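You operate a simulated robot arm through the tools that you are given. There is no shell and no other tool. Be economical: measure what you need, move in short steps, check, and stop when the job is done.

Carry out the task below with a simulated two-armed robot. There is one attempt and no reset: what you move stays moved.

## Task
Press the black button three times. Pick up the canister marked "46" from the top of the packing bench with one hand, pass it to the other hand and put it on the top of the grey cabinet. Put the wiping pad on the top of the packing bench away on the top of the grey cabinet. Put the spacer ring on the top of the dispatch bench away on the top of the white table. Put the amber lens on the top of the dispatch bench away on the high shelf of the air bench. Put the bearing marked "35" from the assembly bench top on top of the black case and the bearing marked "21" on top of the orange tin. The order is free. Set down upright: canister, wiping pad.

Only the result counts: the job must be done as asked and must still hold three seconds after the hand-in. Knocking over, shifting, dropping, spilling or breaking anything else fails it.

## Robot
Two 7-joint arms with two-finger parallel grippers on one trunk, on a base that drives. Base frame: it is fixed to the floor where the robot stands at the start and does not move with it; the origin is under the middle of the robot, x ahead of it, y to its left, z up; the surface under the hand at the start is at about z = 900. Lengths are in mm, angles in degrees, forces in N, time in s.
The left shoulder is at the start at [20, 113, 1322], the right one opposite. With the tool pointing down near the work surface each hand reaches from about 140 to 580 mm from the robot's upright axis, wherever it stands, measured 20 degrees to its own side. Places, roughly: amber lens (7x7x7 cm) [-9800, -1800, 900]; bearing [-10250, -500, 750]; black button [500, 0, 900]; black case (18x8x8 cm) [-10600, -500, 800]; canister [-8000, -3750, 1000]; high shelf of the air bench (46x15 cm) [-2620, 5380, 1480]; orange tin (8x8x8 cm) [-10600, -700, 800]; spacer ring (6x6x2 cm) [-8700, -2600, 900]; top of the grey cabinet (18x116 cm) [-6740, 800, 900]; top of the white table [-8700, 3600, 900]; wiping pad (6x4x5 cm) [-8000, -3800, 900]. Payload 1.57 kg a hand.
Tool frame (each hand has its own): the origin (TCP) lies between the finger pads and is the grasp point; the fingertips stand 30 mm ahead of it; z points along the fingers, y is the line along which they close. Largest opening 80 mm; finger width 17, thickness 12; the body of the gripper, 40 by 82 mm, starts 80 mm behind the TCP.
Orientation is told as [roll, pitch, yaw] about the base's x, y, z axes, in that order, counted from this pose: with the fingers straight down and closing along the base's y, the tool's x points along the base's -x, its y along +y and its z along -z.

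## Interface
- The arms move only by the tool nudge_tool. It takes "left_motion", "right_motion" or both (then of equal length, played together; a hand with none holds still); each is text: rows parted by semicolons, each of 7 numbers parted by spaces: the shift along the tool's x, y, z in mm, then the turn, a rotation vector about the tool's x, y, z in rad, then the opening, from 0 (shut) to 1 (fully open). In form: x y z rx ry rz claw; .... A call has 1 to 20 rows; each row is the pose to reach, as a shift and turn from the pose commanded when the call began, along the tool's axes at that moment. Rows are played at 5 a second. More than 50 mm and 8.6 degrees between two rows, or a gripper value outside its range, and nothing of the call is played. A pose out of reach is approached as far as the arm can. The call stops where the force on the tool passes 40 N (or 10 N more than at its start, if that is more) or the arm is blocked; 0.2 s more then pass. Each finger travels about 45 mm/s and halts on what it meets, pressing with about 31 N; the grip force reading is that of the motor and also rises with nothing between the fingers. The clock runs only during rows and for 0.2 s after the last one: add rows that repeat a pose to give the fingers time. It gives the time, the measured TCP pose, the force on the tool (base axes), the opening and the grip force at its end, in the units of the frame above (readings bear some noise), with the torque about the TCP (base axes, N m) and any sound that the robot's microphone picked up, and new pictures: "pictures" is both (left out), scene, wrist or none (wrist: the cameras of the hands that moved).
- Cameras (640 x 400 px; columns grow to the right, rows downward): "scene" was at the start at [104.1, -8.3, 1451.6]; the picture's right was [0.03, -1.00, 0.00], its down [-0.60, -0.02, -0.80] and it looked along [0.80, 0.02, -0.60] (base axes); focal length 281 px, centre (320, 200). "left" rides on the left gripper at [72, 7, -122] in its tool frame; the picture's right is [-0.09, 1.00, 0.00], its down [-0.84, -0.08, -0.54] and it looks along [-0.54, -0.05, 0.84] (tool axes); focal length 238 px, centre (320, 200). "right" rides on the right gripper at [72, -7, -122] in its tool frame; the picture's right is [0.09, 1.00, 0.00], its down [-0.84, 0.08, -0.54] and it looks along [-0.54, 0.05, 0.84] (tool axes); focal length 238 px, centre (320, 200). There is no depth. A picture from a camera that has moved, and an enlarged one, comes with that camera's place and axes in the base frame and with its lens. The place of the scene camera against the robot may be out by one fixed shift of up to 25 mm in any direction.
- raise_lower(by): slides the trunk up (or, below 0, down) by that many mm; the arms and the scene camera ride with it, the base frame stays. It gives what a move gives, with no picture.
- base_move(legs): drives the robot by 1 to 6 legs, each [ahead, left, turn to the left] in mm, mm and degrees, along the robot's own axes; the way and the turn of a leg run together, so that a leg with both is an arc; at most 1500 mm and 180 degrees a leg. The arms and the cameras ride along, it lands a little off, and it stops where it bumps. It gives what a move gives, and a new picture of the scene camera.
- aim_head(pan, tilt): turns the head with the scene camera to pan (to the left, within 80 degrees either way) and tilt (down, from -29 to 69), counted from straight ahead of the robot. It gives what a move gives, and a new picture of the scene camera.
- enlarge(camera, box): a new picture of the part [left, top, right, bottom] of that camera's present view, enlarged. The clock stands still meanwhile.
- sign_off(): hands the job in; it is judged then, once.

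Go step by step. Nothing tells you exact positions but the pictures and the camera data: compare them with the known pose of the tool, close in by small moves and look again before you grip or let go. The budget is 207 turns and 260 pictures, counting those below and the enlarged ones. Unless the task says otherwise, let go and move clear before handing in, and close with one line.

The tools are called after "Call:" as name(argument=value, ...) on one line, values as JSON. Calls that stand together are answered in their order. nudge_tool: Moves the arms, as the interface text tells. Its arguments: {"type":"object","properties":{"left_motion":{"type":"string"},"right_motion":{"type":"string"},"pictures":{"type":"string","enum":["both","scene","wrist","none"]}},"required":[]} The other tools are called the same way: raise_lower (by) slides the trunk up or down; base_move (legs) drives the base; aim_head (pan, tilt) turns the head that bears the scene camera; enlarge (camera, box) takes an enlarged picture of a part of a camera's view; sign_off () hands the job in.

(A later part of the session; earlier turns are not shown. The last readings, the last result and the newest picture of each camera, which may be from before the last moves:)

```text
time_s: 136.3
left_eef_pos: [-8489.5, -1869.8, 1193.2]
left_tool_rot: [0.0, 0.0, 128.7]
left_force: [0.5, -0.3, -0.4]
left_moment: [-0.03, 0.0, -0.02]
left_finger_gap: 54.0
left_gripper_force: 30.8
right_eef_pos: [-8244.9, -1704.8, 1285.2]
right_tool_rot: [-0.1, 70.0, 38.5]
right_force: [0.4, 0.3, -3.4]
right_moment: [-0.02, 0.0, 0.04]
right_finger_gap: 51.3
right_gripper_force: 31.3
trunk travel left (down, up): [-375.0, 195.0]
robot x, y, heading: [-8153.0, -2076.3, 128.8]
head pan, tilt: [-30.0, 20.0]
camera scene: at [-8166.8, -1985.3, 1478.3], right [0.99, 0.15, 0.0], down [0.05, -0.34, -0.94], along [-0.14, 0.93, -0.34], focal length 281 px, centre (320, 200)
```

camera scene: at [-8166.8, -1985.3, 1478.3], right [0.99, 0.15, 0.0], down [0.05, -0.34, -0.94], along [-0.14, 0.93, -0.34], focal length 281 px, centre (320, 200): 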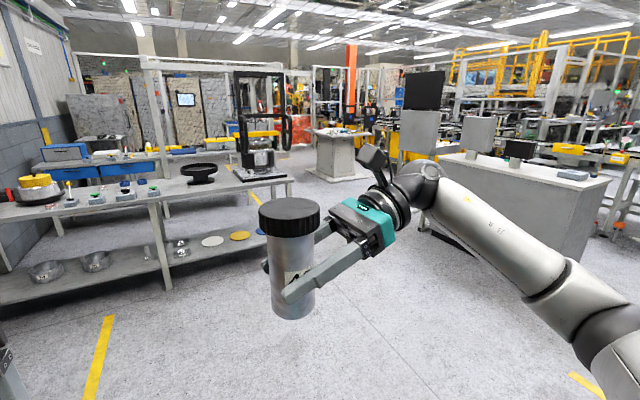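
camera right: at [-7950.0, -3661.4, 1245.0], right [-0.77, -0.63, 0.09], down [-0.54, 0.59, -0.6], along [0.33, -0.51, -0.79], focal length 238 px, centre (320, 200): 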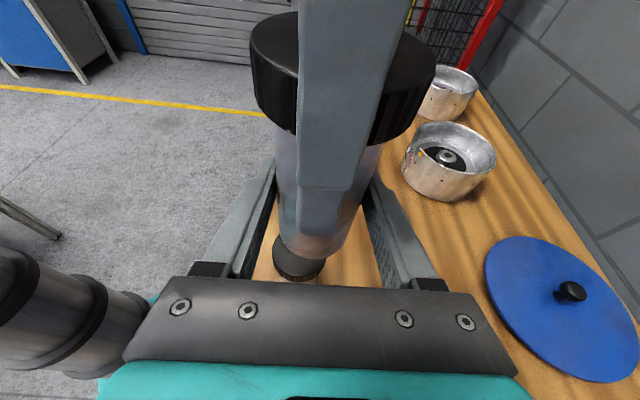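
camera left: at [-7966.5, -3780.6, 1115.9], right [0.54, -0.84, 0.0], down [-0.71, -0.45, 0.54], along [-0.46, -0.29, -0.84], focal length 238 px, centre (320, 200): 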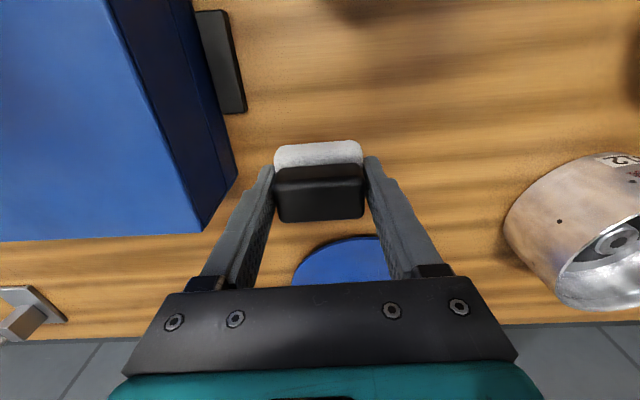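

The cabinet's near long edge faces our side. I'll turn to face it and drive to about 0.9 m in front of it.

Call:
base_move(legs=[[0, 0, -90], [960, 690, 0], [960, 690, 0]])

Call:
aim_head(pan=0, tilt=25)

```text
time_s: 151.7
left_eef_pos: [-7325.7, 532.9, 1192.7]
left_tool_rot: [0.1, 0.0, 38.8]
left_force: [0.5, 0.0, -0.7]
left_moment: [-0.04, 0.03, 0.0]
left_finger_gap: 53.7
left_gripper_force: 30.9
right_eef_pos: [-7158.5, 288.8, 1285.3]
right_tool_rot: [-0.2, 69.9, -51.3]
right_force: [-0.4, 0.6, -2.2]
right_moment: [-0.05, -0.02, 0.03]
right_finger_gap: 51.4
right_gripper_force: 30.7
trunk travel left (down, up): [-375.0, 195.0]
robot x, y, heading: [-7532.2, 199.2, 38.7]
head pan, tilt: [-30.0, 20.0]
camera scene: at [-7422.4, 206.4, 1478.3], right [0.15, -0.99, 0.0], down [-0.34, -0.05, -0.94], along [0.93, 0.14, -0.34], focal length 281 px, centre (320, 200)
```

scene: 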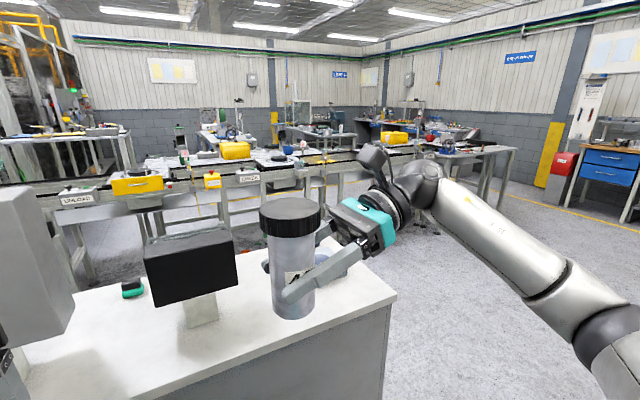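

```text
time_s: 152.6
left_eef_pos: [-7325.6, 532.9, 1192.4]
left_tool_rot: [-0.1, 0.0, 38.8]
left_force: [-0.2, -0.8, -0.6]
left_moment: [0.02, 0.0, 0.0]
left_finger_gap: 54.0
left_gripper_force: 31.3
right_eef_pos: [-7159.2, 287.7, 1285.5]
right_tool_rot: [-0.1, 70.0, -51.3]
right_force: [-0.6, 0.4, -3.1]
right_moment: [0.02, 0.01, 0.0]
right_finger_gap: 51.4
right_gripper_force: 30.8
trunk travel left (down, up): [-375.0, 195.0]
robot x, y, heading: [-7526.5, 199.8, 39.0]
head pan, tilt: [0.0, 25.0]
camera scene: at [-7442.6, 249.5, 1470.2], right [0.63, -0.78, 0.0], down [-0.33, -0.26, -0.91], along [0.71, 0.57, -0.42], focal length 281 px, centre (320, 200)
```

scene: 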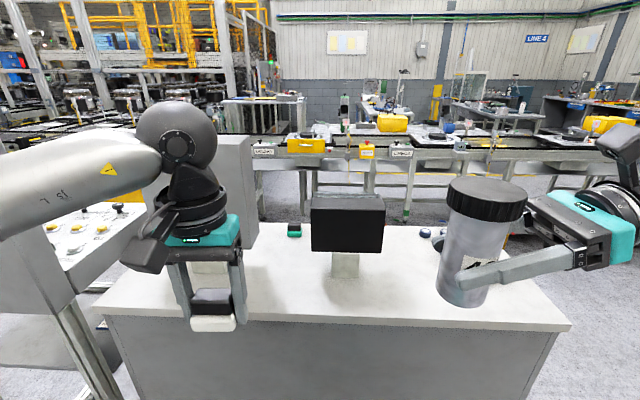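

The cabinet's front strip is at about 600–760 mm ahead and free. I'll move closer and lower the trunk.

Call:
base_move(legs=[[240, 0, 0]])

Call:
raise_lower(by=-150)

Call:
aim_head(pan=0, tilt=40)

Call:
enlarge(camera="left", box=[0, 0, 640, 400])

Call:
enlarge(camera="right", box=[0, 0, 640, 400])

```text
time_s: 154.4
left_eef_pos: [-7137.3, 682.7, 1191.0]
left_tool_rot: [0.0, 0.0, 38.9]
left_force: [-0.5, 0.4, -0.7]
left_moment: [-0.02, 0.03, 0.0]
left_finger_gap: 54.2
left_gripper_force: 30.9
right_eef_pos: [-6972.3, 439.9, 1284.1]
right_tool_rot: [-0.2, 70.1, -51.5]
right_force: [-0.7, -0.2, -3.8]
right_moment: [-0.01, -0.03, 0.05]
right_finger_gap: 51.2
right_gripper_force: 30.9
trunk travel left (down, up): [-375.0, 195.0]
robot x, y, heading: [-7344.5, 344.7, 38.6]
head pan, tilt: [0.0, 25.0]
camera scene: at [-7255.1, 400.5, 1470.1], right [0.63, -0.78, 0.0], down [-0.33, -0.27, -0.91], along [0.71, 0.57, -0.42], focal length 281 px, centre (320, 200)
```

scene: 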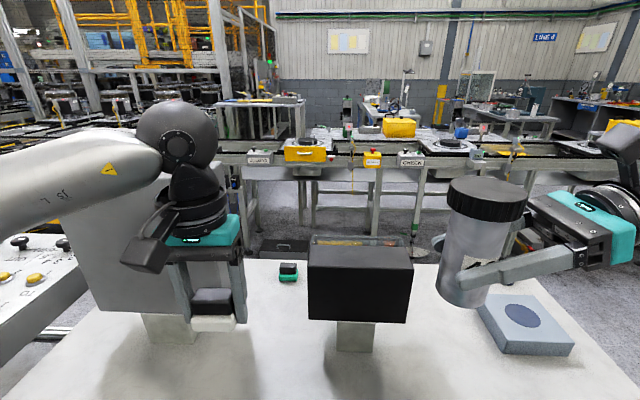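

```text
time_s: 156.2
left_eef_pos: [-7137.7, 683.2, 1042.6]
left_tool_rot: [0.0, -0.1, 38.7]
left_force: [-0.2, -1.4, -2.1]
left_moment: [-0.06, -0.03, 0.02]
left_finger_gap: 53.9
left_gripper_force: 31.3
right_eef_pos: [-6972.7, 438.5, 1135.6]
right_tool_rot: [-0.2, 69.9, -51.3]
right_force: [0.5, -0.5, -2.0]
right_moment: [0.0, -0.03, -0.01]
right_finger_gap: 51.1
right_gripper_force: 30.9
trunk travel left (down, up): [-225.0, 345.0]
robot x, y, heading: [-7345.2, 344.9, 38.6]
head pan, tilt: [0.0, 25.0]
```

```text
time_s: 156.9
left_eef_pos: [-7138.4, 682.3, 1042.7]
left_tool_rot: [0.0, 0.0, 38.9]
left_force: [-0.1, -0.3, -0.8]
left_moment: [0.01, -0.03, 0.02]
left_finger_gap: 54.2
left_gripper_force: 31.4
right_eef_pos: [-6973.1, 438.6, 1135.7]
right_tool_rot: [-0.1, 69.9, -51.3]
right_force: [0.1, -0.3, -3.9]
right_moment: [-0.02, 0.03, -0.01]
right_finger_gap: 51.2
right_gripper_force: 31.0
trunk travel left (down, up): [-225.0, 345.0]
robot x, y, heading: [-7344.2, 348.4, 39.0]
head pan, tilt: [0.0, 40.0]
camera scene: at [-7261.4, 395.4, 1297.0], right [0.63, -0.78, 0.0], down [-0.5, -0.4, -0.77], along [0.6, 0.48, -0.64], focal length 281 px, centre (320, 200)
```

scene: 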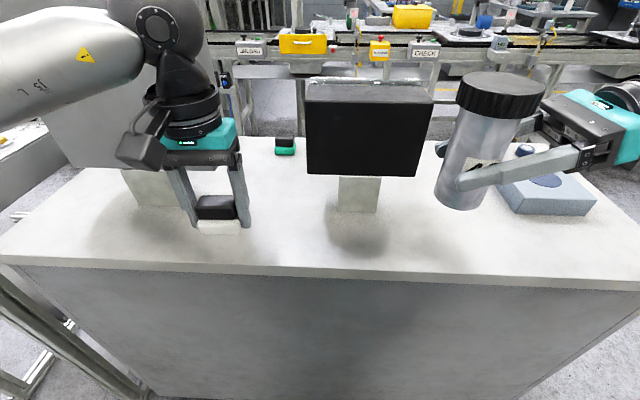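

```text
1.00 times, centred on (320, 200) of left (not enlarged: the box is as wide or as high as the picture)
camera zoom: at [-7199.5, 641.8, 1165.8], right [-0.55, 0.83, 0.0], down [0.7, 0.46, 0.54], along [0.45, 0.3, -0.84], focal length 238 px, centre (320, 200)
```

zoom: 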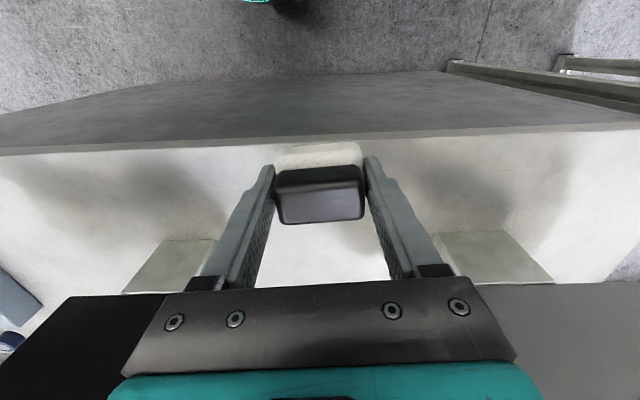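

```text
1.00 times, centred on (320, 200) of right (not enlarged: the box is as wide or as high as the picture)
camera zoom: at [-6921.2, 364.4, 1244.6], right [0.76, 0.65, 0.09], down [0.56, -0.57, -0.6], along [-0.34, 0.5, -0.79], focal length 238 px, centre (320, 200)
```

zoom: 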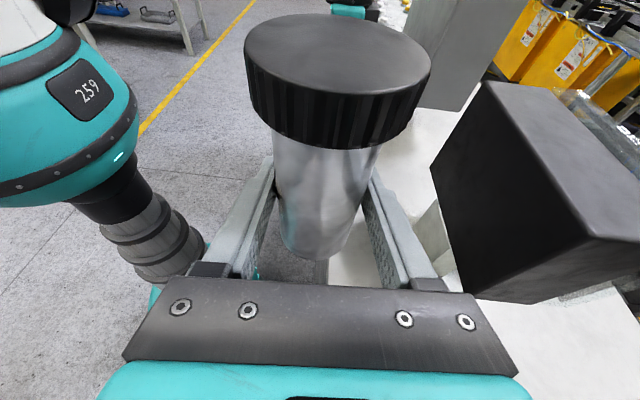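

The cabinet top appears to be at z≈860, with its front edge about 405 mm ahead. I'll bring the pad over the strip and lower it most of the way.

Call:
nudge_tool(left_motion="-35 0 10 0 0 0 0; -70 0 20 0 0 0 0; -95 0 50 0 0 0 0; -95 0 85 0 0 0 0; -95 0 115 0 0 0 0; -95 0 130 0 0 0 0; -95 0 138 0 0 0 0; -95 0 138 0 0 0 0", pictures="both")

```text
time_s: 158.3
left_eef_pos: [-7063.0, 743.9, 930.4]
left_tool_rot: [0.0, -0.5, 38.8]
left_force: [-6.3, -3.7, 15.1]
left_moment: [0.15, 0.6, 0.27]
left_finger_gap: 53.9
left_gripper_force: 30.6
right_eef_pos: [-6972.3, 438.2, 1134.3]
right_tool_rot: [-0.4, 70.0, -51.5]
right_force: [0.5, -0.2, -2.5]
right_moment: [0.01, -0.03, 0.04]
right_finger_gap: 51.0
right_gripper_force: 30.8
trunk travel left (down, up): [-225.0, 345.0]
robot x, y, heading: [-7342.7, 343.3, 38.9]
head pan, tilt: [0.0, 40.0]
stopped in row 6 (left hand): the force on the tool passed its limit at 49 N (the readings are from after the stop); the commanded pose is now the measured one
camera scene: at [-7261.5, 395.1, 1297.0], right [0.63, -0.78, 0.0], down [-0.5, -0.4, -0.77], along [0.6, 0.48, -0.64], focal length 281 px, centre (320, 200)
camera left: at [-7124.1, 702.5, 1053.1], right [-0.55, 0.83, 0.0], down [0.7, 0.46, 0.55], along [0.46, 0.3, -0.83], focal length 238 px, centre (320, 200)
```

scene: 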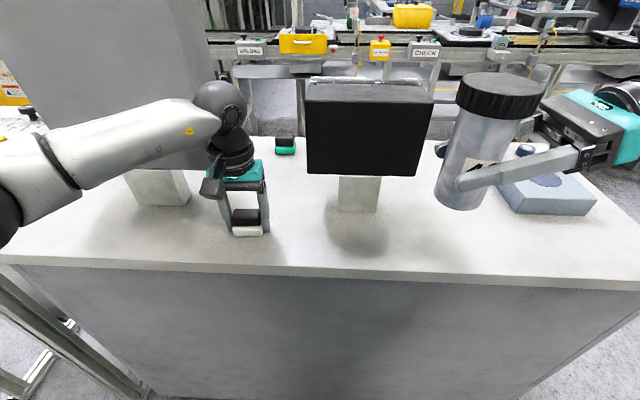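
left: 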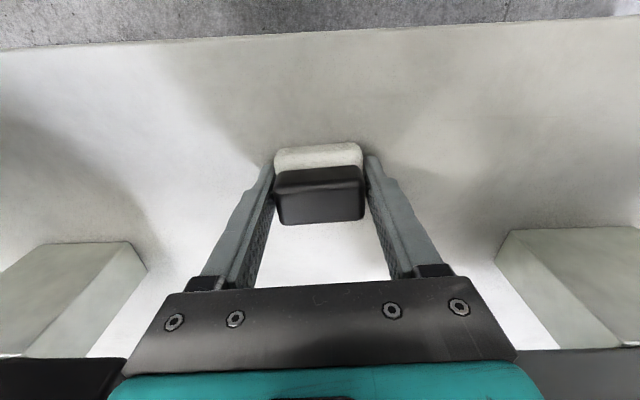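

Contact at TCP z=930, so the cabinet top is at z≈898. The pad sits flat on it, so I'll release and lift.

Call:
nudge_tool(left_motion="0 0 -1 0 0 0 0.7; 0 0 -1 0 0 0 0.8; 0 0 -1 0 0 0 1; 0 0 -1 0 0 0 1; 0 0 -20 0 0 0 1; 0 0 -50 0 0 0 1; 0 0 -90 0 0 0 1; 0 0 -130 0 0 0 1", pictures="both")

```text
time_s: 160.1
left_eef_pos: [-7062.9, 744.0, 1058.7]
left_tool_rot: [-0.2, -0.6, 38.8]
left_force: [-0.2, -0.1, 0.1]
left_moment: [0.0, 0.0, 0.02]
left_finger_gap: 80.1
left_gripper_force: 0.1
right_eef_pos: [-6972.4, 437.7, 1135.4]
right_tool_rot: [-0.1, 70.0, -51.3]
right_force: [-0.5, -0.1, -2.4]
right_moment: [-0.02, 0.0, 0.0]
right_finger_gap: 51.5
right_gripper_force: 31.2
trunk travel left (down, up): [-225.0, 345.0]
robot x, y, heading: [-7341.4, 346.4, 38.9]
head pan, tilt: [0.0, 40.0]
camera scene: at [-7261.5, 395.2, 1296.9], right [0.63, -0.78, 0.0], down [-0.5, -0.4, -0.77], along [0.6, 0.48, -0.64], focal length 281 px, centre (320, 200)
camera left: at [-7125.0, 701.7, 1181.8], right [-0.55, 0.83, 0.0], down [0.7, 0.46, 0.55], along [0.46, 0.3, -0.83], focal length 238 px, centre (320, 200)
```

scene: 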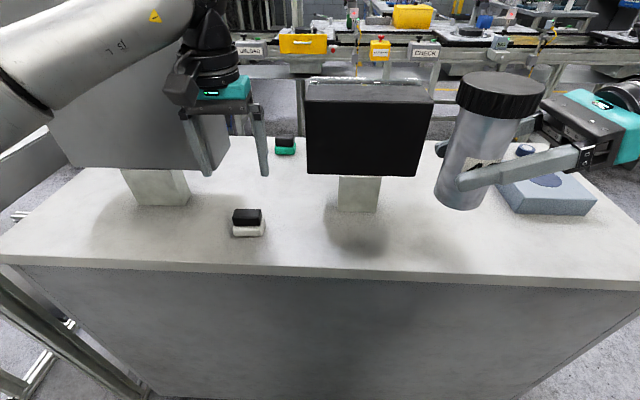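
left: 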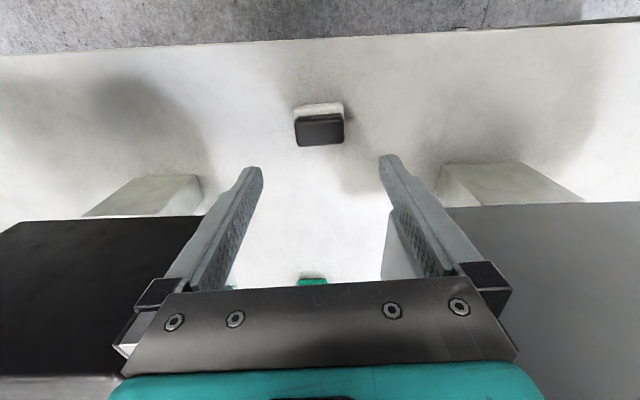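

The pad is placed upright. Next I'll bring the canister over the right part of the strip, clear of the console, and lower it most of the way.

Call:
nudge_tool(left_motion="30 0 -10 0 0 0 1; 60 0 -20 0 0 0 1; 90 0 -40 0 0 0 1; 120 0 -50 0 0 0 1; 120 0 -50 0 0 0 1; 120 0 -50 0 0 0 1; 120 0 -50 0 0 0 1; 120 0 -50 0 0 0 1; 120 0 -50 0 0 0 1; 120 0 -50 0 0 0 1; 120 0 -50 0 0 0 1", right_motion="-12 0 -33 0 0 0 0; -24 0 -66 0 0 0 0; -36 0 -99 0 0 0 0; -36 35 -99 0 0 0 0; -36 70 -99 0 0 0 0; -36 104 -99 0 0 0 0; -73.6 104 -85.3 0 0 0 0; -111.2 104 -71.6 0 0 0 0; -148.8 104 -58 0 0 0 0; -177 104 -48 0 0 0 0; -177 104 -48 0 0 0 0", pictures="both")

```text
time_s: 162.5
left_eef_pos: [-7156.8, 668.6, 1106.7]
left_tool_rot: [-0.1, -0.6, 38.7]
left_force: [-0.7, 0.2, 0.6]
left_moment: [0.0, 0.02, -0.01]
left_finger_gap: 80.0
left_gripper_force: 0.1
right_eef_pos: [-6825.4, 422.3, 984.4]
right_tool_rot: [-0.2, 70.0, -51.3]
right_force: [-0.4, -0.9, -2.5]
right_moment: [0.0, -0.03, 0.01]
right_finger_gap: 51.4
right_gripper_force: 31.0
trunk travel left (down, up): [-225.0, 345.0]
robot x, y, heading: [-7342.4, 348.2, 38.6]
head pan, tilt: [0.0, 40.0]
camera scene: at [-7261.5, 395.4, 1296.9], right [0.63, -0.78, 0.0], down [-0.5, -0.4, -0.77], along [0.6, 0.48, -0.64], focal length 281 px, centre (320, 200)
camera right: at [-6774.0, 348.5, 1094.0], right [0.76, 0.65, 0.09], down [0.56, -0.57, -0.6], along [-0.34, 0.5, -0.79], focal length 238 px, centre (320, 200)
camera left: at [-7219.6, 626.9, 1229.9], right [-0.55, 0.83, 0.0], down [0.7, 0.46, 0.55], along [0.46, 0.3, -0.83], focal length 238 px, centre (320, 200)
```

scene: 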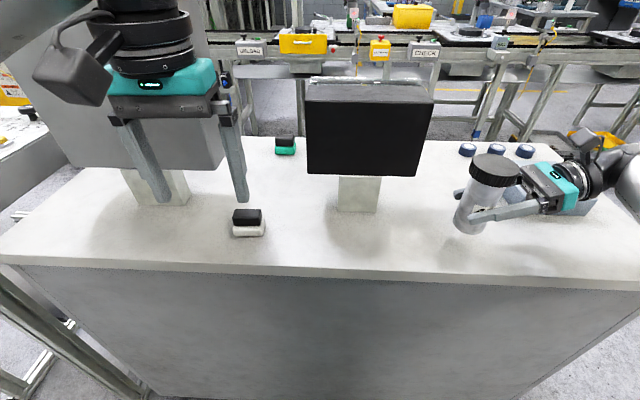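
right: 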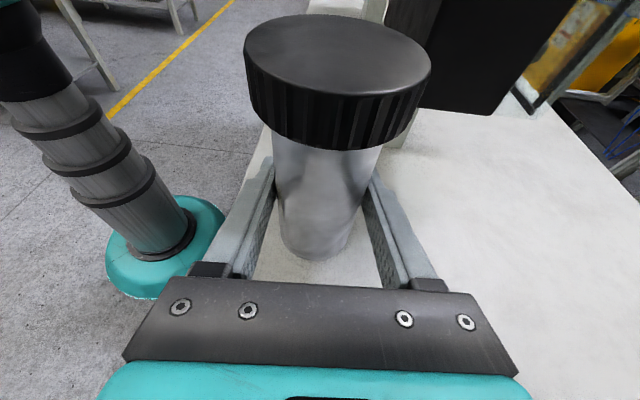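
left: 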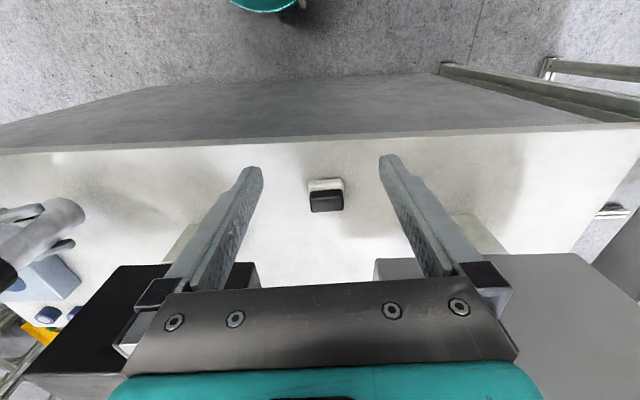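

The canister is above the strip at about 36 mm. I'll lower slowly until contact.

Call:
nudge_tool(right_motion="-14 0 5.1 0 0 0 0; -24 0 8.7 0 0 0 0; -28 0 10.2 0 0 0 0; -30 0 10.9 0 0 0 0; -32 0 11.6 0 0 0 0", pictures="scene")

```text
time_s: 163.7
left_eef_pos: [-7156.7, 668.4, 1107.9]
left_tool_rot: [-0.1, -0.6, 38.8]
left_force: [-0.7, -0.3, 0.7]
left_moment: [0.0, 0.01, -0.03]
left_finger_gap: 79.8
left_gripper_force: 0.0
right_eef_pos: [-6825.2, 420.7, 951.7]
right_tool_rot: [0.2, 70.0, -51.0]
right_force: [0.2, -0.8, 0.8]
right_moment: [-0.05, 0.04, 0.01]
right_finger_gap: 51.2
right_gripper_force: 31.1
trunk travel left (down, up): [-225.0, 345.0]
robot x, y, heading: [-7345.2, 349.7, 38.9]
head pan, tilt: [0.0, 40.0]
camera scene: at [-7261.7, 395.3, 1297.0], right [0.63, -0.78, 0.0], down [-0.5, -0.4, -0.77], along [0.6, 0.48, -0.64], focal length 281 px, centre (320, 200)
```

scene: 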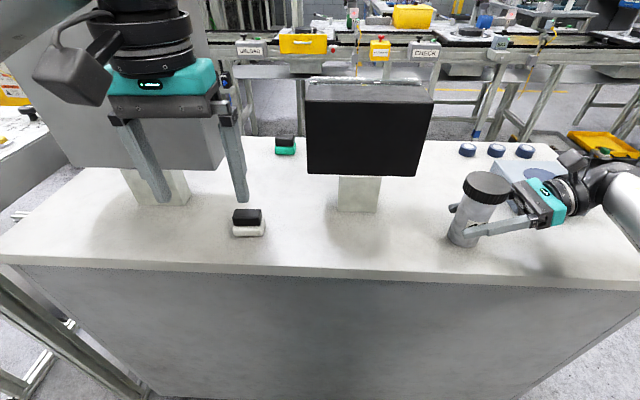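

The weight has just come off the hand. One more millimetre, then I'll release and retract backward along the tool.

Call:
nudge_tool(right_motion="-1 0 0.4 0 0 0 0; -2 0 0.7 0 0 0 0", pictures="none")

```text
time_s: 164.3
left_eef_pos: [-7158.2, 668.9, 1107.9]
left_tool_rot: [-0.1, -0.7, 38.8]
left_force: [-0.1, 0.5, -0.1]
left_moment: [0.01, -0.03, 0.0]
left_finger_gap: 80.1
left_gripper_force: 0.0
right_eef_pos: [-6825.6, 421.0, 952.1]
right_tool_rot: [0.7, 70.3, -50.5]
right_force: [2.8, -3.1, 14.0]
right_moment: [-0.41, 0.12, 0.06]
right_finger_gap: 51.4
right_gripper_force: 30.6
trunk travel left (down, up): [-225.0, 345.0]
robot x, y, heading: [-7347.3, 348.3, 39.0]
head pan, tilt: [0.0, 40.0]
```

Call:
nudge_tool(right_motion="0 0 0 0 0 0 0.8; 0 0 0 0 0 0 1; 0 0 0 0 0 0 1; 0 0 0 0 0 0 1", pictures="both")

```text
time_s: 165.3
left_eef_pos: [-7158.7, 669.2, 1106.7]
left_tool_rot: [-0.1, -0.6, 38.8]
left_force: [0.4, 0.2, -0.2]
left_moment: [0.0, 0.02, 0.0]
left_finger_gap: 80.1
left_gripper_force: 0.0
right_eef_pos: [-6825.5, 421.0, 949.5]
right_tool_rot: [-0.1, 69.9, -51.2]
right_force: [-0.3, -0.7, 0.0]
right_moment: [0.0, -0.02, 0.03]
right_finger_gap: 80.2
right_gripper_force: 0.1
trunk travel left (down, up): [-225.0, 345.0]
robot x, y, heading: [-7341.4, 347.2, 38.9]
head pan, tilt: [0.0, 40.0]
camera scene: at [-7261.7, 395.4, 1296.9], right [0.63, -0.78, 0.0], down [-0.5, -0.4, -0.77], along [0.6, 0.48, -0.64], focal length 281 px, centre (320, 200)
camera right: at [-6774.0, 347.4, 1058.5], right [0.76, 0.65, 0.09], down [0.56, -0.57, -0.6], along [-0.34, 0.5, -0.79], focal length 238 px, centre (320, 200)
```

scene: 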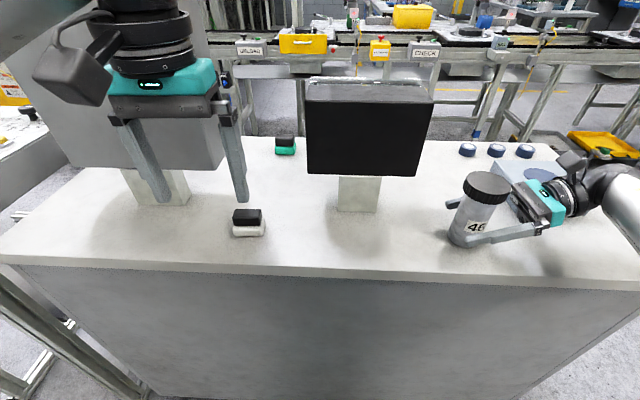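
right: 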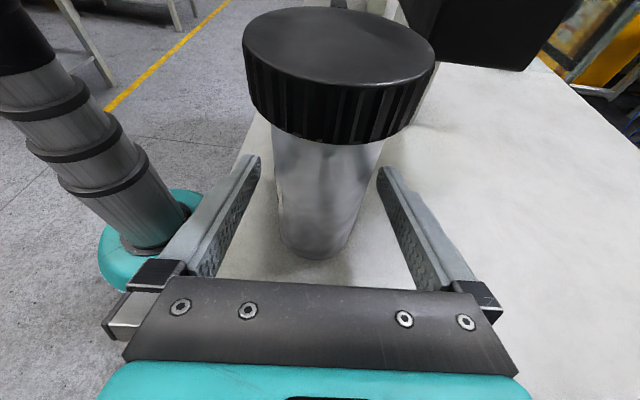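

The canister stands upright. I'll retract the right hand, then restore it to pointing down.

Call:
nudge_tool(right_motion="0 0 -30 0 0 0 1; 0 0 -75 0 0 0 1; 0 0 -120 0 0 0 1; 45 0 -120 0 0 0 1; 90 0 -120 0 0 0 1; 135 0 -120 0 0 0 1; 180 0 -120 0 0 0 1; 225 0 -120 0 0 0 1", pictures="scene")

Call:
nudge_tool(right_motion="0 -6 0 .073 -.073 -.104 1; 0 -12 0 .146 -.146 -.208 1; 0 -18 0 .219 -.219 -.312 1; 0 -24 0 .292 -.292 -.417 1; 0 -30 0 .365 -.365 -.521 1; 0 -36 0 .438 -.438 -.625 1; 0 -42 0 .511 -.511 -.729 1; 0 -48 0 .584 -.584 -.833 1; 0 -54 0 .657 -.657 -.937 1; 0 -60 0 .730 -.730 -1.042 1; 0 -66 0 .803 -.803 -1.146 1; 0 -72 0 .876 -.876 -1.250 1; 0 -78 0 .949 -.949 -1.354 1", pictures="scene")

```text
time_s: 167.1
left_eef_pos: [-7156.7, 668.4, 1107.4]
left_tool_rot: [0.0, -0.6, 38.8]
left_force: [-1.1, 0.5, 0.3]
left_moment: [-0.01, 0.02, -0.01]
left_finger_gap: 80.1
left_gripper_force: 0.1
right_eef_pos: [-6802.5, 393.9, 1200.2]
right_tool_rot: [-0.4, 70.0, -51.5]
right_force: [0.7, -0.5, 0.0]
right_moment: [0.0, -0.05, -0.05]
right_finger_gap: 79.8
right_gripper_force: 0.0
right hand out of reach, approached as far as the arm can: row 2, 3, 4, 5
trunk travel left (down, up): [-225.0, 345.0]
robot x, y, heading: [-7342.5, 346.1, 38.9]
head pan, tilt: [0.0, 40.0]
camera scene: at [-7261.9, 395.6, 1296.9], right [0.63, -0.78, 0.0], down [-0.5, -0.4, -0.77], along [0.6, 0.48, -0.64], focal length 281 px, centre (320, 200)
```

scene: 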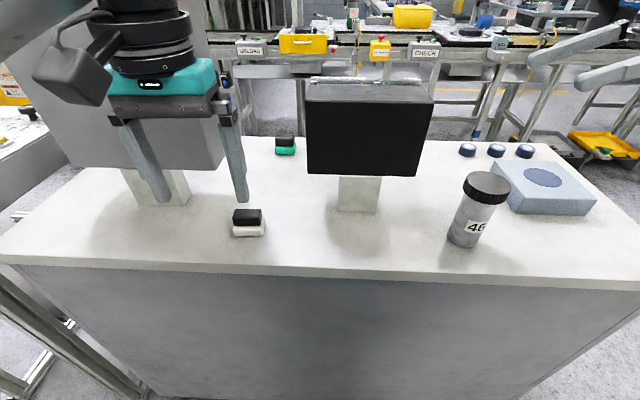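

```text
time_s: 169.9
left_eef_pos: [-7158.5, 668.5, 1106.9]
left_tool_rot: [-0.1, -0.6, 38.8]
left_force: [0.3, -1.0, 0.0]
left_moment: [0.01, 0.0, 0.0]
left_finger_gap: 80.0
left_gripper_force: 0.0
right_eef_pos: [-6864.4, 345.1, 1201.2]
right_tool_rot: [-0.2, -0.1, 38.9]
right_force: [-0.8, 0.1, 0.4]
right_moment: [0.01, -0.01, -0.01]
right_finger_gap: 79.9
right_gripper_force: 0.1
right hand out of reach, approached as far as the arm can: row 2, 3, 4, 5, 6
trunk travel left (down, up): [-225.0, 345.0]
robot x, y, heading: [-7342.4, 344.9, 38.7]
head pan, tilt: [0.0, 40.0]
camera scene: at [-7261.9, 395.3, 1297.0], right [0.63, -0.78, 0.0], down [-0.5, -0.4, -0.77], along [0.6, 0.48, -0.64], focal length 281 px, centre (320, 200)
```

scene: 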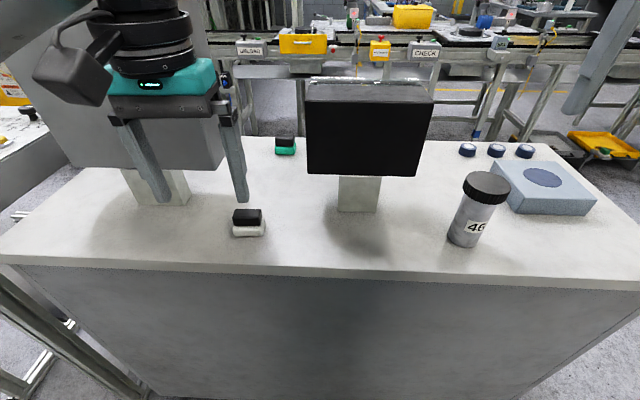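

The canister and pad are both standing on the cabinet. Now I'll tuck the right hand, back off and head for the assembly bench.

Call:
nudge_tool(right_motion="5 35 0 0 0 0 1; 10 70 0 0 0 0 1; 10 105 0 0 0 0 1", pictures="none")

Call:
base_move(legs=[[-600, 0, 0], [0, 0, 130]])

Call:
raise_lower(by=150)

Call:
aim_head(pan=20, tilt=15)

```text
time_s: 170.7
left_eef_pos: [-7157.9, 669.0, 1107.3]
left_tool_rot: [0.0, -0.6, 38.8]
left_force: [-0.8, 0.4, 0.5]
left_moment: [-0.01, 0.0, -0.02]
left_finger_gap: 80.1
left_gripper_force: 0.0
right_eef_pos: [-6937.9, 421.5, 1200.3]
right_tool_rot: [-0.1, 0.0, 38.8]
right_force: [0.4, 0.5, 0.4]
right_moment: [-0.01, 0.01, -0.01]
right_finger_gap: 80.0
right_gripper_force: 0.0
trunk travel left (down, up): [-225.0, 345.0]
robot x, y, heading: [-7341.0, 346.1, 38.9]
head pan, tilt: [0.0, 40.0]
```

```text
time_s: 179.4
left_eef_pos: [-8179.3, -87.4, 1107.3]
left_tool_rot: [-0.1, -0.6, 167.5]
left_force: [-0.7, -0.2, -0.6]
left_moment: [0.02, -0.02, -0.01]
left_finger_gap: 80.1
left_gripper_force: 0.1
right_eef_pos: [-8122.9, 239.6, 1200.2]
right_tool_rot: [0.1, 0.0, 167.6]
right_force: [0.4, -0.2, 0.8]
right_moment: [0.01, 0.02, 0.0]
right_finger_gap: 80.0
right_gripper_force: 0.0
trunk travel left (down, up): [-225.0, 345.0]
robot x, y, heading: [-7812.7, -29.0, 167.7]
head pan, tilt: [0.0, 40.0]
camera scene: at [-7898.2, -21.6, 1296.9], right [0.21, 0.98, 0.0], down [0.63, -0.14, -0.77], along [-0.75, 0.16, -0.64], focal length 281 px, centre (320, 200)
```

scene: 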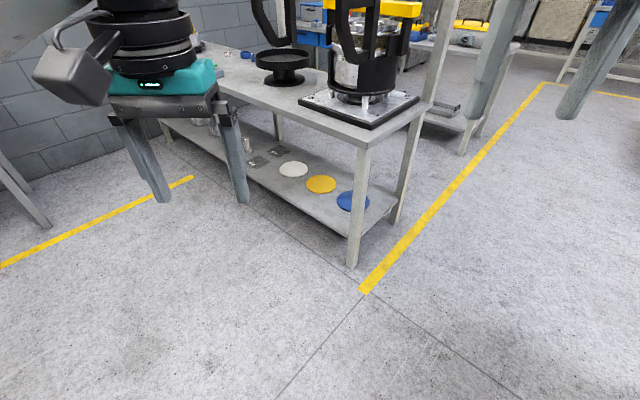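

```text
time_s: 181.2
left_eef_pos: [-8179.9, -87.8, 1257.2]
left_tool_rot: [-0.1, -0.5, 167.8]
left_force: [1.0, -0.6, 0.1]
left_moment: [0.0, 0.02, 0.04]
left_finger_gap: 80.0
left_gripper_force: 0.1
right_eef_pos: [-8124.3, 238.3, 1351.0]
right_tool_rot: [0.0, 0.1, 167.6]
right_force: [-0.6, -0.4, -1.0]
right_moment: [0.04, -0.03, 0.0]
right_finger_gap: 80.1
right_gripper_force: 0.0
trunk travel left (down, up): [-375.0, 195.0]
robot x, y, heading: [-7814.9, -35.2, 167.4]
head pan, tilt: [0.0, 40.0]
```

```text
time_s: 182.1
left_eef_pos: [-8179.5, -89.4, 1256.1]
left_tool_rot: [-0.1, -0.6, 167.7]
left_force: [-0.4, 0.3, -0.1]
left_moment: [0.0, 0.01, 0.0]
left_finger_gap: 80.0
left_gripper_force: 0.1
right_eef_pos: [-8124.1, 238.5, 1350.8]
right_tool_rot: [0.0, 0.0, 167.6]
right_force: [-0.3, -0.5, -0.4]
right_moment: [0.02, -0.02, 0.02]
right_finger_gap: 79.6
right_gripper_force: 0.1
trunk travel left (down, up): [-375.0, 195.0]
robot x, y, heading: [-7811.7, -30.8, 167.6]
head pan, tilt: [20.0, 15.0]
camera scene: at [-7907.8, -52.1, 1486.4], right [-0.13, 0.99, 0.0], down [0.26, 0.03, -0.97], along [-0.96, -0.13, -0.26], focal length 281 px, centre (320, 200)
```

scene: 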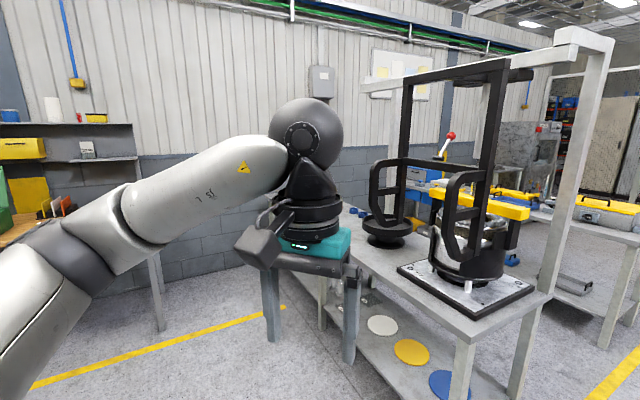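

The table with the black frame is the assembly bench, and the bearings are near its wall end. I'll approach along its left side, facing it.

Call:
base_move(legs=[[0, 0, -39.6], [0, 1450, 0], [420, 0, 0]])

Call:
aim_head(pan=60, tilt=30)

Call:
aim_head(pan=15, tilt=30)

```text
time_s: 193.3
left_eef_pos: [-9529.3, -421.0, 1257.3]
left_tool_rot: [-0.1, -0.6, 128.5]
left_force: [-0.5, -0.3, 0.4]
left_moment: [-0.01, 0.0, 0.01]
left_finger_gap: 80.0
left_gripper_force: 0.2
right_eef_pos: [-9280.0, -202.5, 1350.5]
right_tool_rot: [0.1, 0.1, 128.5]
right_force: [-0.7, 0.7, -0.6]
right_moment: [0.03, -0.03, 0.01]
right_finger_gap: 79.8
right_gripper_force: 0.0
trunk travel left (down, up): [-375.0, 195.0]
robot x, y, heading: [-9206.3, -612.0, 128.5]
head pan, tilt: [20.0, 15.0]
camera scene: at [-9288.1, -562.5, 1486.4], right [0.52, 0.85, 0.0], down [0.22, -0.14, -0.97], along [-0.82, 0.5, -0.26], focal length 281 px, centre (320, 200)
```

scene: 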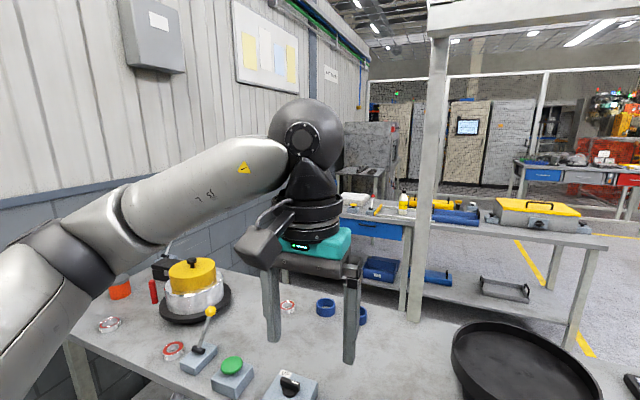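

```text
time_s: 194.4
left_eef_pos: [-9529.5, -422.3, 1256.9]
left_tool_rot: [-0.1, -0.6, 128.5]
left_force: [-0.4, 0.4, 0.2]
left_moment: [0.01, 0.0, 0.01]
left_finger_gap: 80.1
left_gripper_force: 0.0
right_eef_pos: [-9280.0, -203.6, 1351.3]
right_tool_rot: [0.0, -0.1, 128.5]
right_force: [0.3, 0.8, -0.5]
right_moment: [0.0, -0.04, -0.01]
right_finger_gap: 79.9
right_gripper_force: 0.2
trunk travel left (down, up): [-375.0, 195.0]
robot x, y, heading: [-9208.9, -607.3, 128.5]
head pan, tilt: [60.0, 30.0]
camera scene: at [-9297.5, -625.1, 1462.3], right [-0.15, 0.99, 0.0], down [0.49, 0.07, -0.87], along [-0.86, -0.13, -0.5], focal length 281 px, centre (320, 200)
```

scene: 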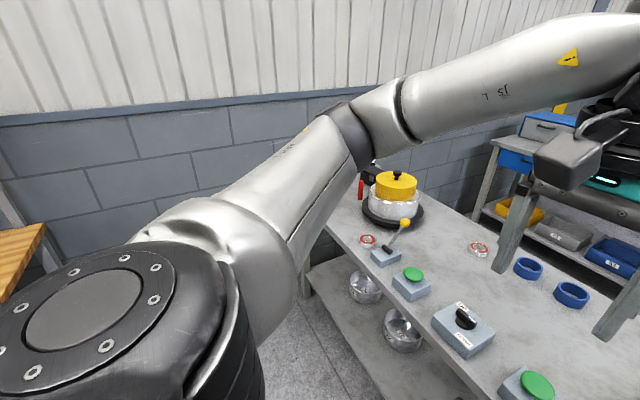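

```text
time_s: 195.5
left_eef_pos: [-9529.3, -422.0, 1257.2]
left_tool_rot: [-0.1, -0.7, 128.4]
left_force: [-0.7, -0.4, -0.9]
left_moment: [0.02, 0.01, 0.0]
left_finger_gap: 80.0
left_gripper_force: 0.0
right_eef_pos: [-9279.9, -202.7, 1352.0]
right_tool_rot: [0.0, 0.1, 128.4]
right_force: [0.3, 0.9, 0.4]
right_moment: [-0.01, -0.01, 0.0]
right_finger_gap: 80.2
right_gripper_force: 0.1
trunk travel left (down, up): [-375.0, 195.0]
robot x, y, heading: [-9208.2, -612.8, 128.4]
head pan, tilt: [15.0, 30.0]
camera scene: at [-9280.8, -558.1, 1462.3], right [0.59, 0.8, 0.0], down [0.4, -0.3, -0.87], along [-0.7, 0.51, -0.5], focal length 281 px, centre (320, 200)
```

scene: 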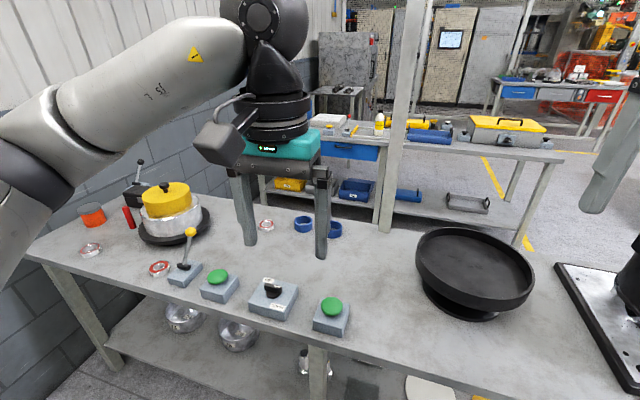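

I can see three marked bearings, the orange tin and a black item near the wall. I'll strafe left about 600 mm to face them.

Call:
base_move(legs=[[0, 600, 0]])

Call:
aim_head(pan=10, tilt=35)

Call:
enlarge(camera="scene", box=[80, 160, 400, 360])

```text
time_s: 198.9
left_eef_pos: [-9995.0, -793.8, 1257.3]
left_tool_rot: [-0.1, -0.7, 128.6]
left_force: [0.1, 0.2, 0.4]
left_moment: [-0.02, -0.03, -0.04]
left_finger_gap: 80.0
left_gripper_force: 0.1
right_eef_pos: [-9745.7, -572.6, 1351.2]
right_tool_rot: [0.0, -0.1, 128.6]
right_force: [-0.7, -0.2, -0.3]
right_moment: [-0.01, -0.03, 0.01]
right_finger_gap: 79.9
right_gripper_force: 0.1
trunk travel left (down, up): [-375.0, 195.0]
robot x, y, heading: [-9676.0, -977.1, 128.4]
head pan, tilt: [15.0, 30.0]
camera scene: at [-9746.6, -929.4, 1462.3], right [0.59, 0.81, 0.0], down [0.4, -0.3, -0.87], along [-0.7, 0.51, -0.5], focal length 281 px, centre (320, 200)
```

scene: 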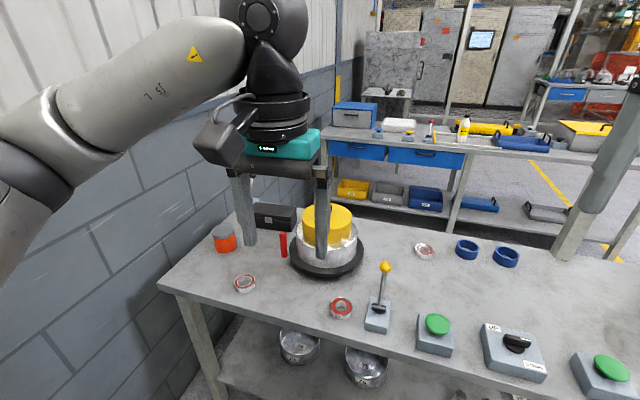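

```text
time_s: 199.5
left_eef_pos: [-9994.6, -793.5, 1257.8]
left_tool_rot: [-0.1, -0.7, 128.5]
left_force: [-0.2, -0.7, -1.2]
left_moment: [0.04, 0.01, -0.01]
left_finger_gap: 80.0
left_gripper_force: 0.2
right_eef_pos: [-9746.9, -573.3, 1350.7]
right_tool_rot: [0.0, 0.0, 128.6]
right_force: [0.5, -0.5, 0.1]
right_moment: [0.0, 0.0, -0.01]
right_finger_gap: 80.1
right_gripper_force: 0.1
trunk travel left (down, up): [-375.0, 195.0]
robot x, y, heading: [-9672.2, -978.6, 128.6]
head pan, tilt: [10.0, 35.0]
camera scene: at [-9739.4, -924.5, 1454.5], right [0.66, 0.75, 0.0], down [0.43, -0.38, -0.82], along [-0.61, 0.54, -0.57], focal length 281 px, centre (320, 200)
```

scene: 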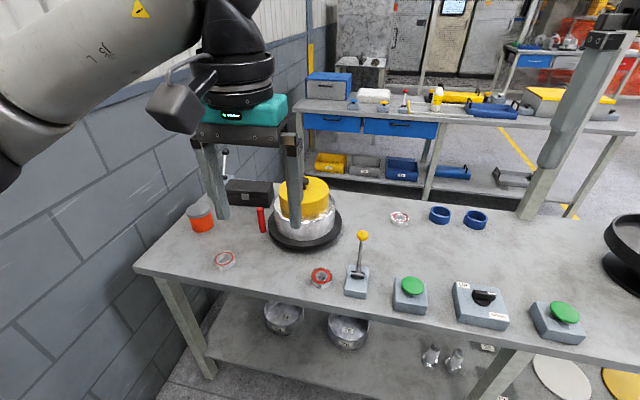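

```text
2.00 times, centred on (240, 260) of scene
camera zoom: at [-9739.4, -924.5, 1454.5], right [0.66, 0.75, 0.0], down [0.43, -0.38, -0.82], along [-0.61, 0.54, -0.57], focal length 562 px, centre (480, 80)
```

zoom: 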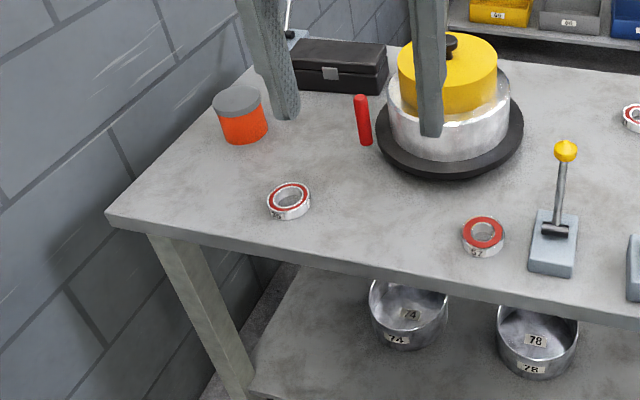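

Call:
enlarge(camera="scene", box=[205, 245, 245, 275])

Call:
enlarge(camera="scene", box=[300, 262, 340, 292])

Call:
enlarge(camera="scene", box=[380, 202, 420, 232])

```text
13.33 times, centred on (225, 260) of scene
camera zoom: at [-9739.4, -924.5, 1454.5], right [0.66, 0.75, 0.0], down [0.43, -0.38, -0.82], along [-0.61, 0.54, -0.57], focal length 3744 px, centre (1587, -600)
```

zoom: 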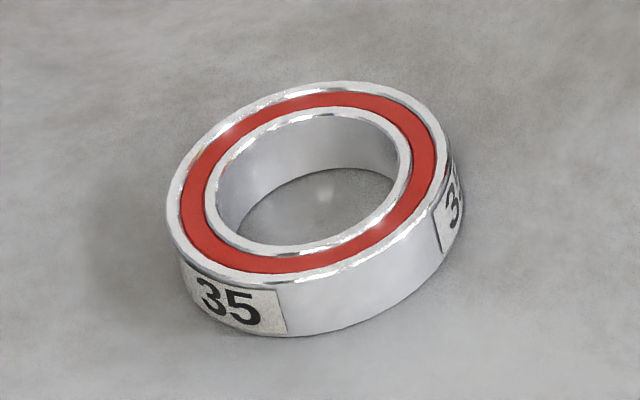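

```text
13.33 times, centred on (320, 277) of scene
camera zoom: at [-9739.4, -924.5, 1454.5], right [0.66, 0.75, 0.0], down [0.43, -0.38, -0.82], along [-0.61, 0.54, -0.57], focal length 3744 px, centre (320, -827)
```

zoom: 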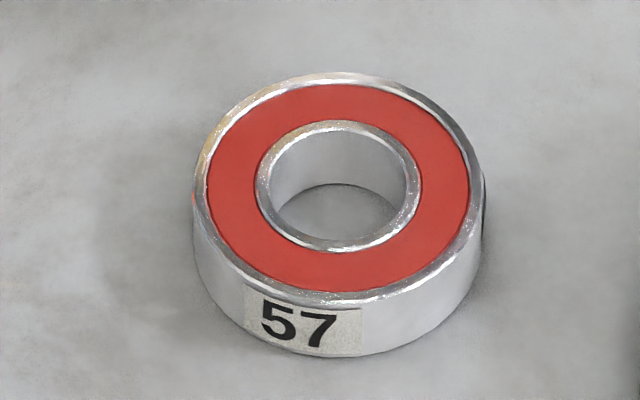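

```text
13.33 times, centred on (400, 217) of scene
camera zoom: at [-9739.4, -924.5, 1454.5], right [0.66, 0.75, 0.0], down [0.43, -0.38, -0.82], along [-0.61, 0.54, -0.57], focal length 3744 px, centre (-747, -27)
```

zoom: 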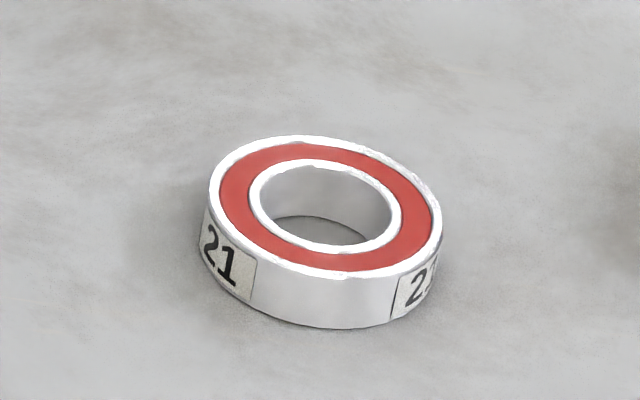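

Bearing 35 is the left one (about 606 mm ahead, 420 mm left) and 21 is the back one (about 910 mm ahead, 120 mm right). The case and tin stand at the back left. I'll tilt the left tool 35° forward for reach, then shift the base closer and left.

Call:
nudge_tool(left_motion="-22 0 0 0 -.102 0 1; -44 0 0 0 -.204 0 1; -66 0 0 0 -.306 0 1; -88 0 0 0 -.407 0 1; -110 0 0 0 -.509 0 1; -134 0 0 0 -.611 0 1", pictures="none")

Call:
base_move(legs=[[180, 200, 0]])

Call:
aim_head(pan=35, tilt=45)

```text
time_s: 200.9
left_eef_pos: [-10079.3, -688.2, 1258.9]
left_tool_rot: [-0.1, -35.6, 128.5]
left_force: [-0.1, 0.5, 0.1]
left_moment: [0.01, 0.01, 0.02]
left_finger_gap: 80.0
left_gripper_force: 0.0
right_eef_pos: [-9746.3, -573.5, 1351.2]
right_tool_rot: [0.0, 0.0, 128.6]
right_force: [0.0, 0.1, -0.6]
right_moment: [0.02, 0.02, 0.02]
right_finger_gap: 79.7
right_gripper_force: 0.0
trunk travel left (down, up): [-375.0, 195.0]
robot x, y, heading: [-9676.4, -977.7, 128.7]
head pan, tilt: [10.0, 35.0]
```

```text
time_s: 202.8
left_eef_pos: [-10348.2, -674.2, 1258.2]
left_tool_rot: [0.0, -35.6, 128.7]
left_force: [-0.4, 0.6, 1.0]
left_moment: [0.01, -0.01, -0.01]
left_finger_gap: 80.0
left_gripper_force: 0.0
right_eef_pos: [-10015.7, -557.9, 1350.3]
right_tool_rot: [0.0, 0.2, 128.6]
right_force: [-0.3, 0.1, 0.0]
right_moment: [-0.02, -0.03, -0.01]
right_finger_gap: 79.8
right_gripper_force: 0.1
trunk travel left (down, up): [-375.0, 195.0]
robot x, y, heading: [-9943.6, -969.4, 128.5]
head pan, tilt: [10.0, 35.0]
camera scene: at [-10009.4, -909.2, 1454.4], right [0.66, 0.75, 0.0], down [0.43, -0.38, -0.82], along [-0.61, 0.54, -0.57], focal length 281 px, centre (320, 200)
```

scene: 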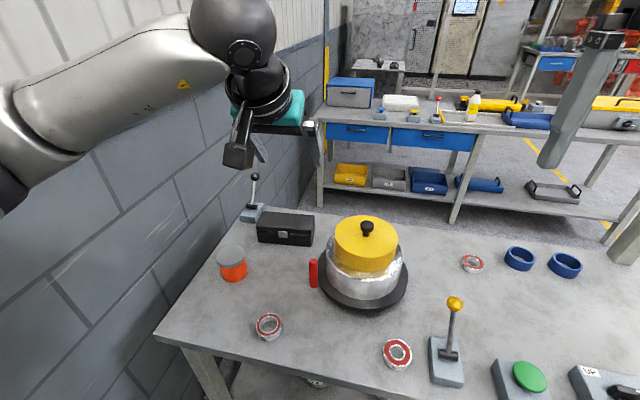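

```text
time_s: 203.7
left_eef_pos: [-10347.1, -672.8, 1258.6]
left_tool_rot: [-0.1, -35.7, 128.6]
left_force: [0.1, -0.4, -0.6]
left_moment: [0.01, -0.02, 0.03]
left_finger_gap: 79.9
left_gripper_force: 0.1
right_eef_pos: [-10015.0, -558.1, 1351.0]
right_tool_rot: [0.0, -0.1, 128.5]
right_force: [-0.2, -0.2, 0.3]
right_moment: [0.0, 0.01, -0.02]
right_finger_gap: 79.9
right_gripper_force: 0.0
trunk travel left (down, up): [-375.0, 195.0]
robot x, y, heading: [-9941.7, -964.1, 128.7]
head pan, tilt: [35.0, 45.0]
camera scene: at [-10020.7, -944.5, 1439.7], right [0.28, 0.96, 0.0], down [0.68, -0.2, -0.71], along [-0.68, 0.2, -0.71], focal length 281 px, centre (320, 200)
```

scene: 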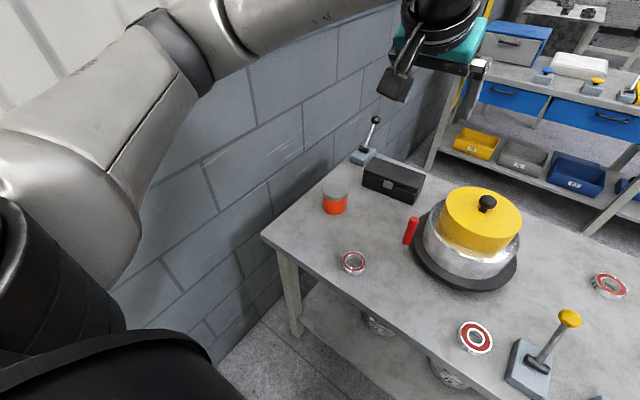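

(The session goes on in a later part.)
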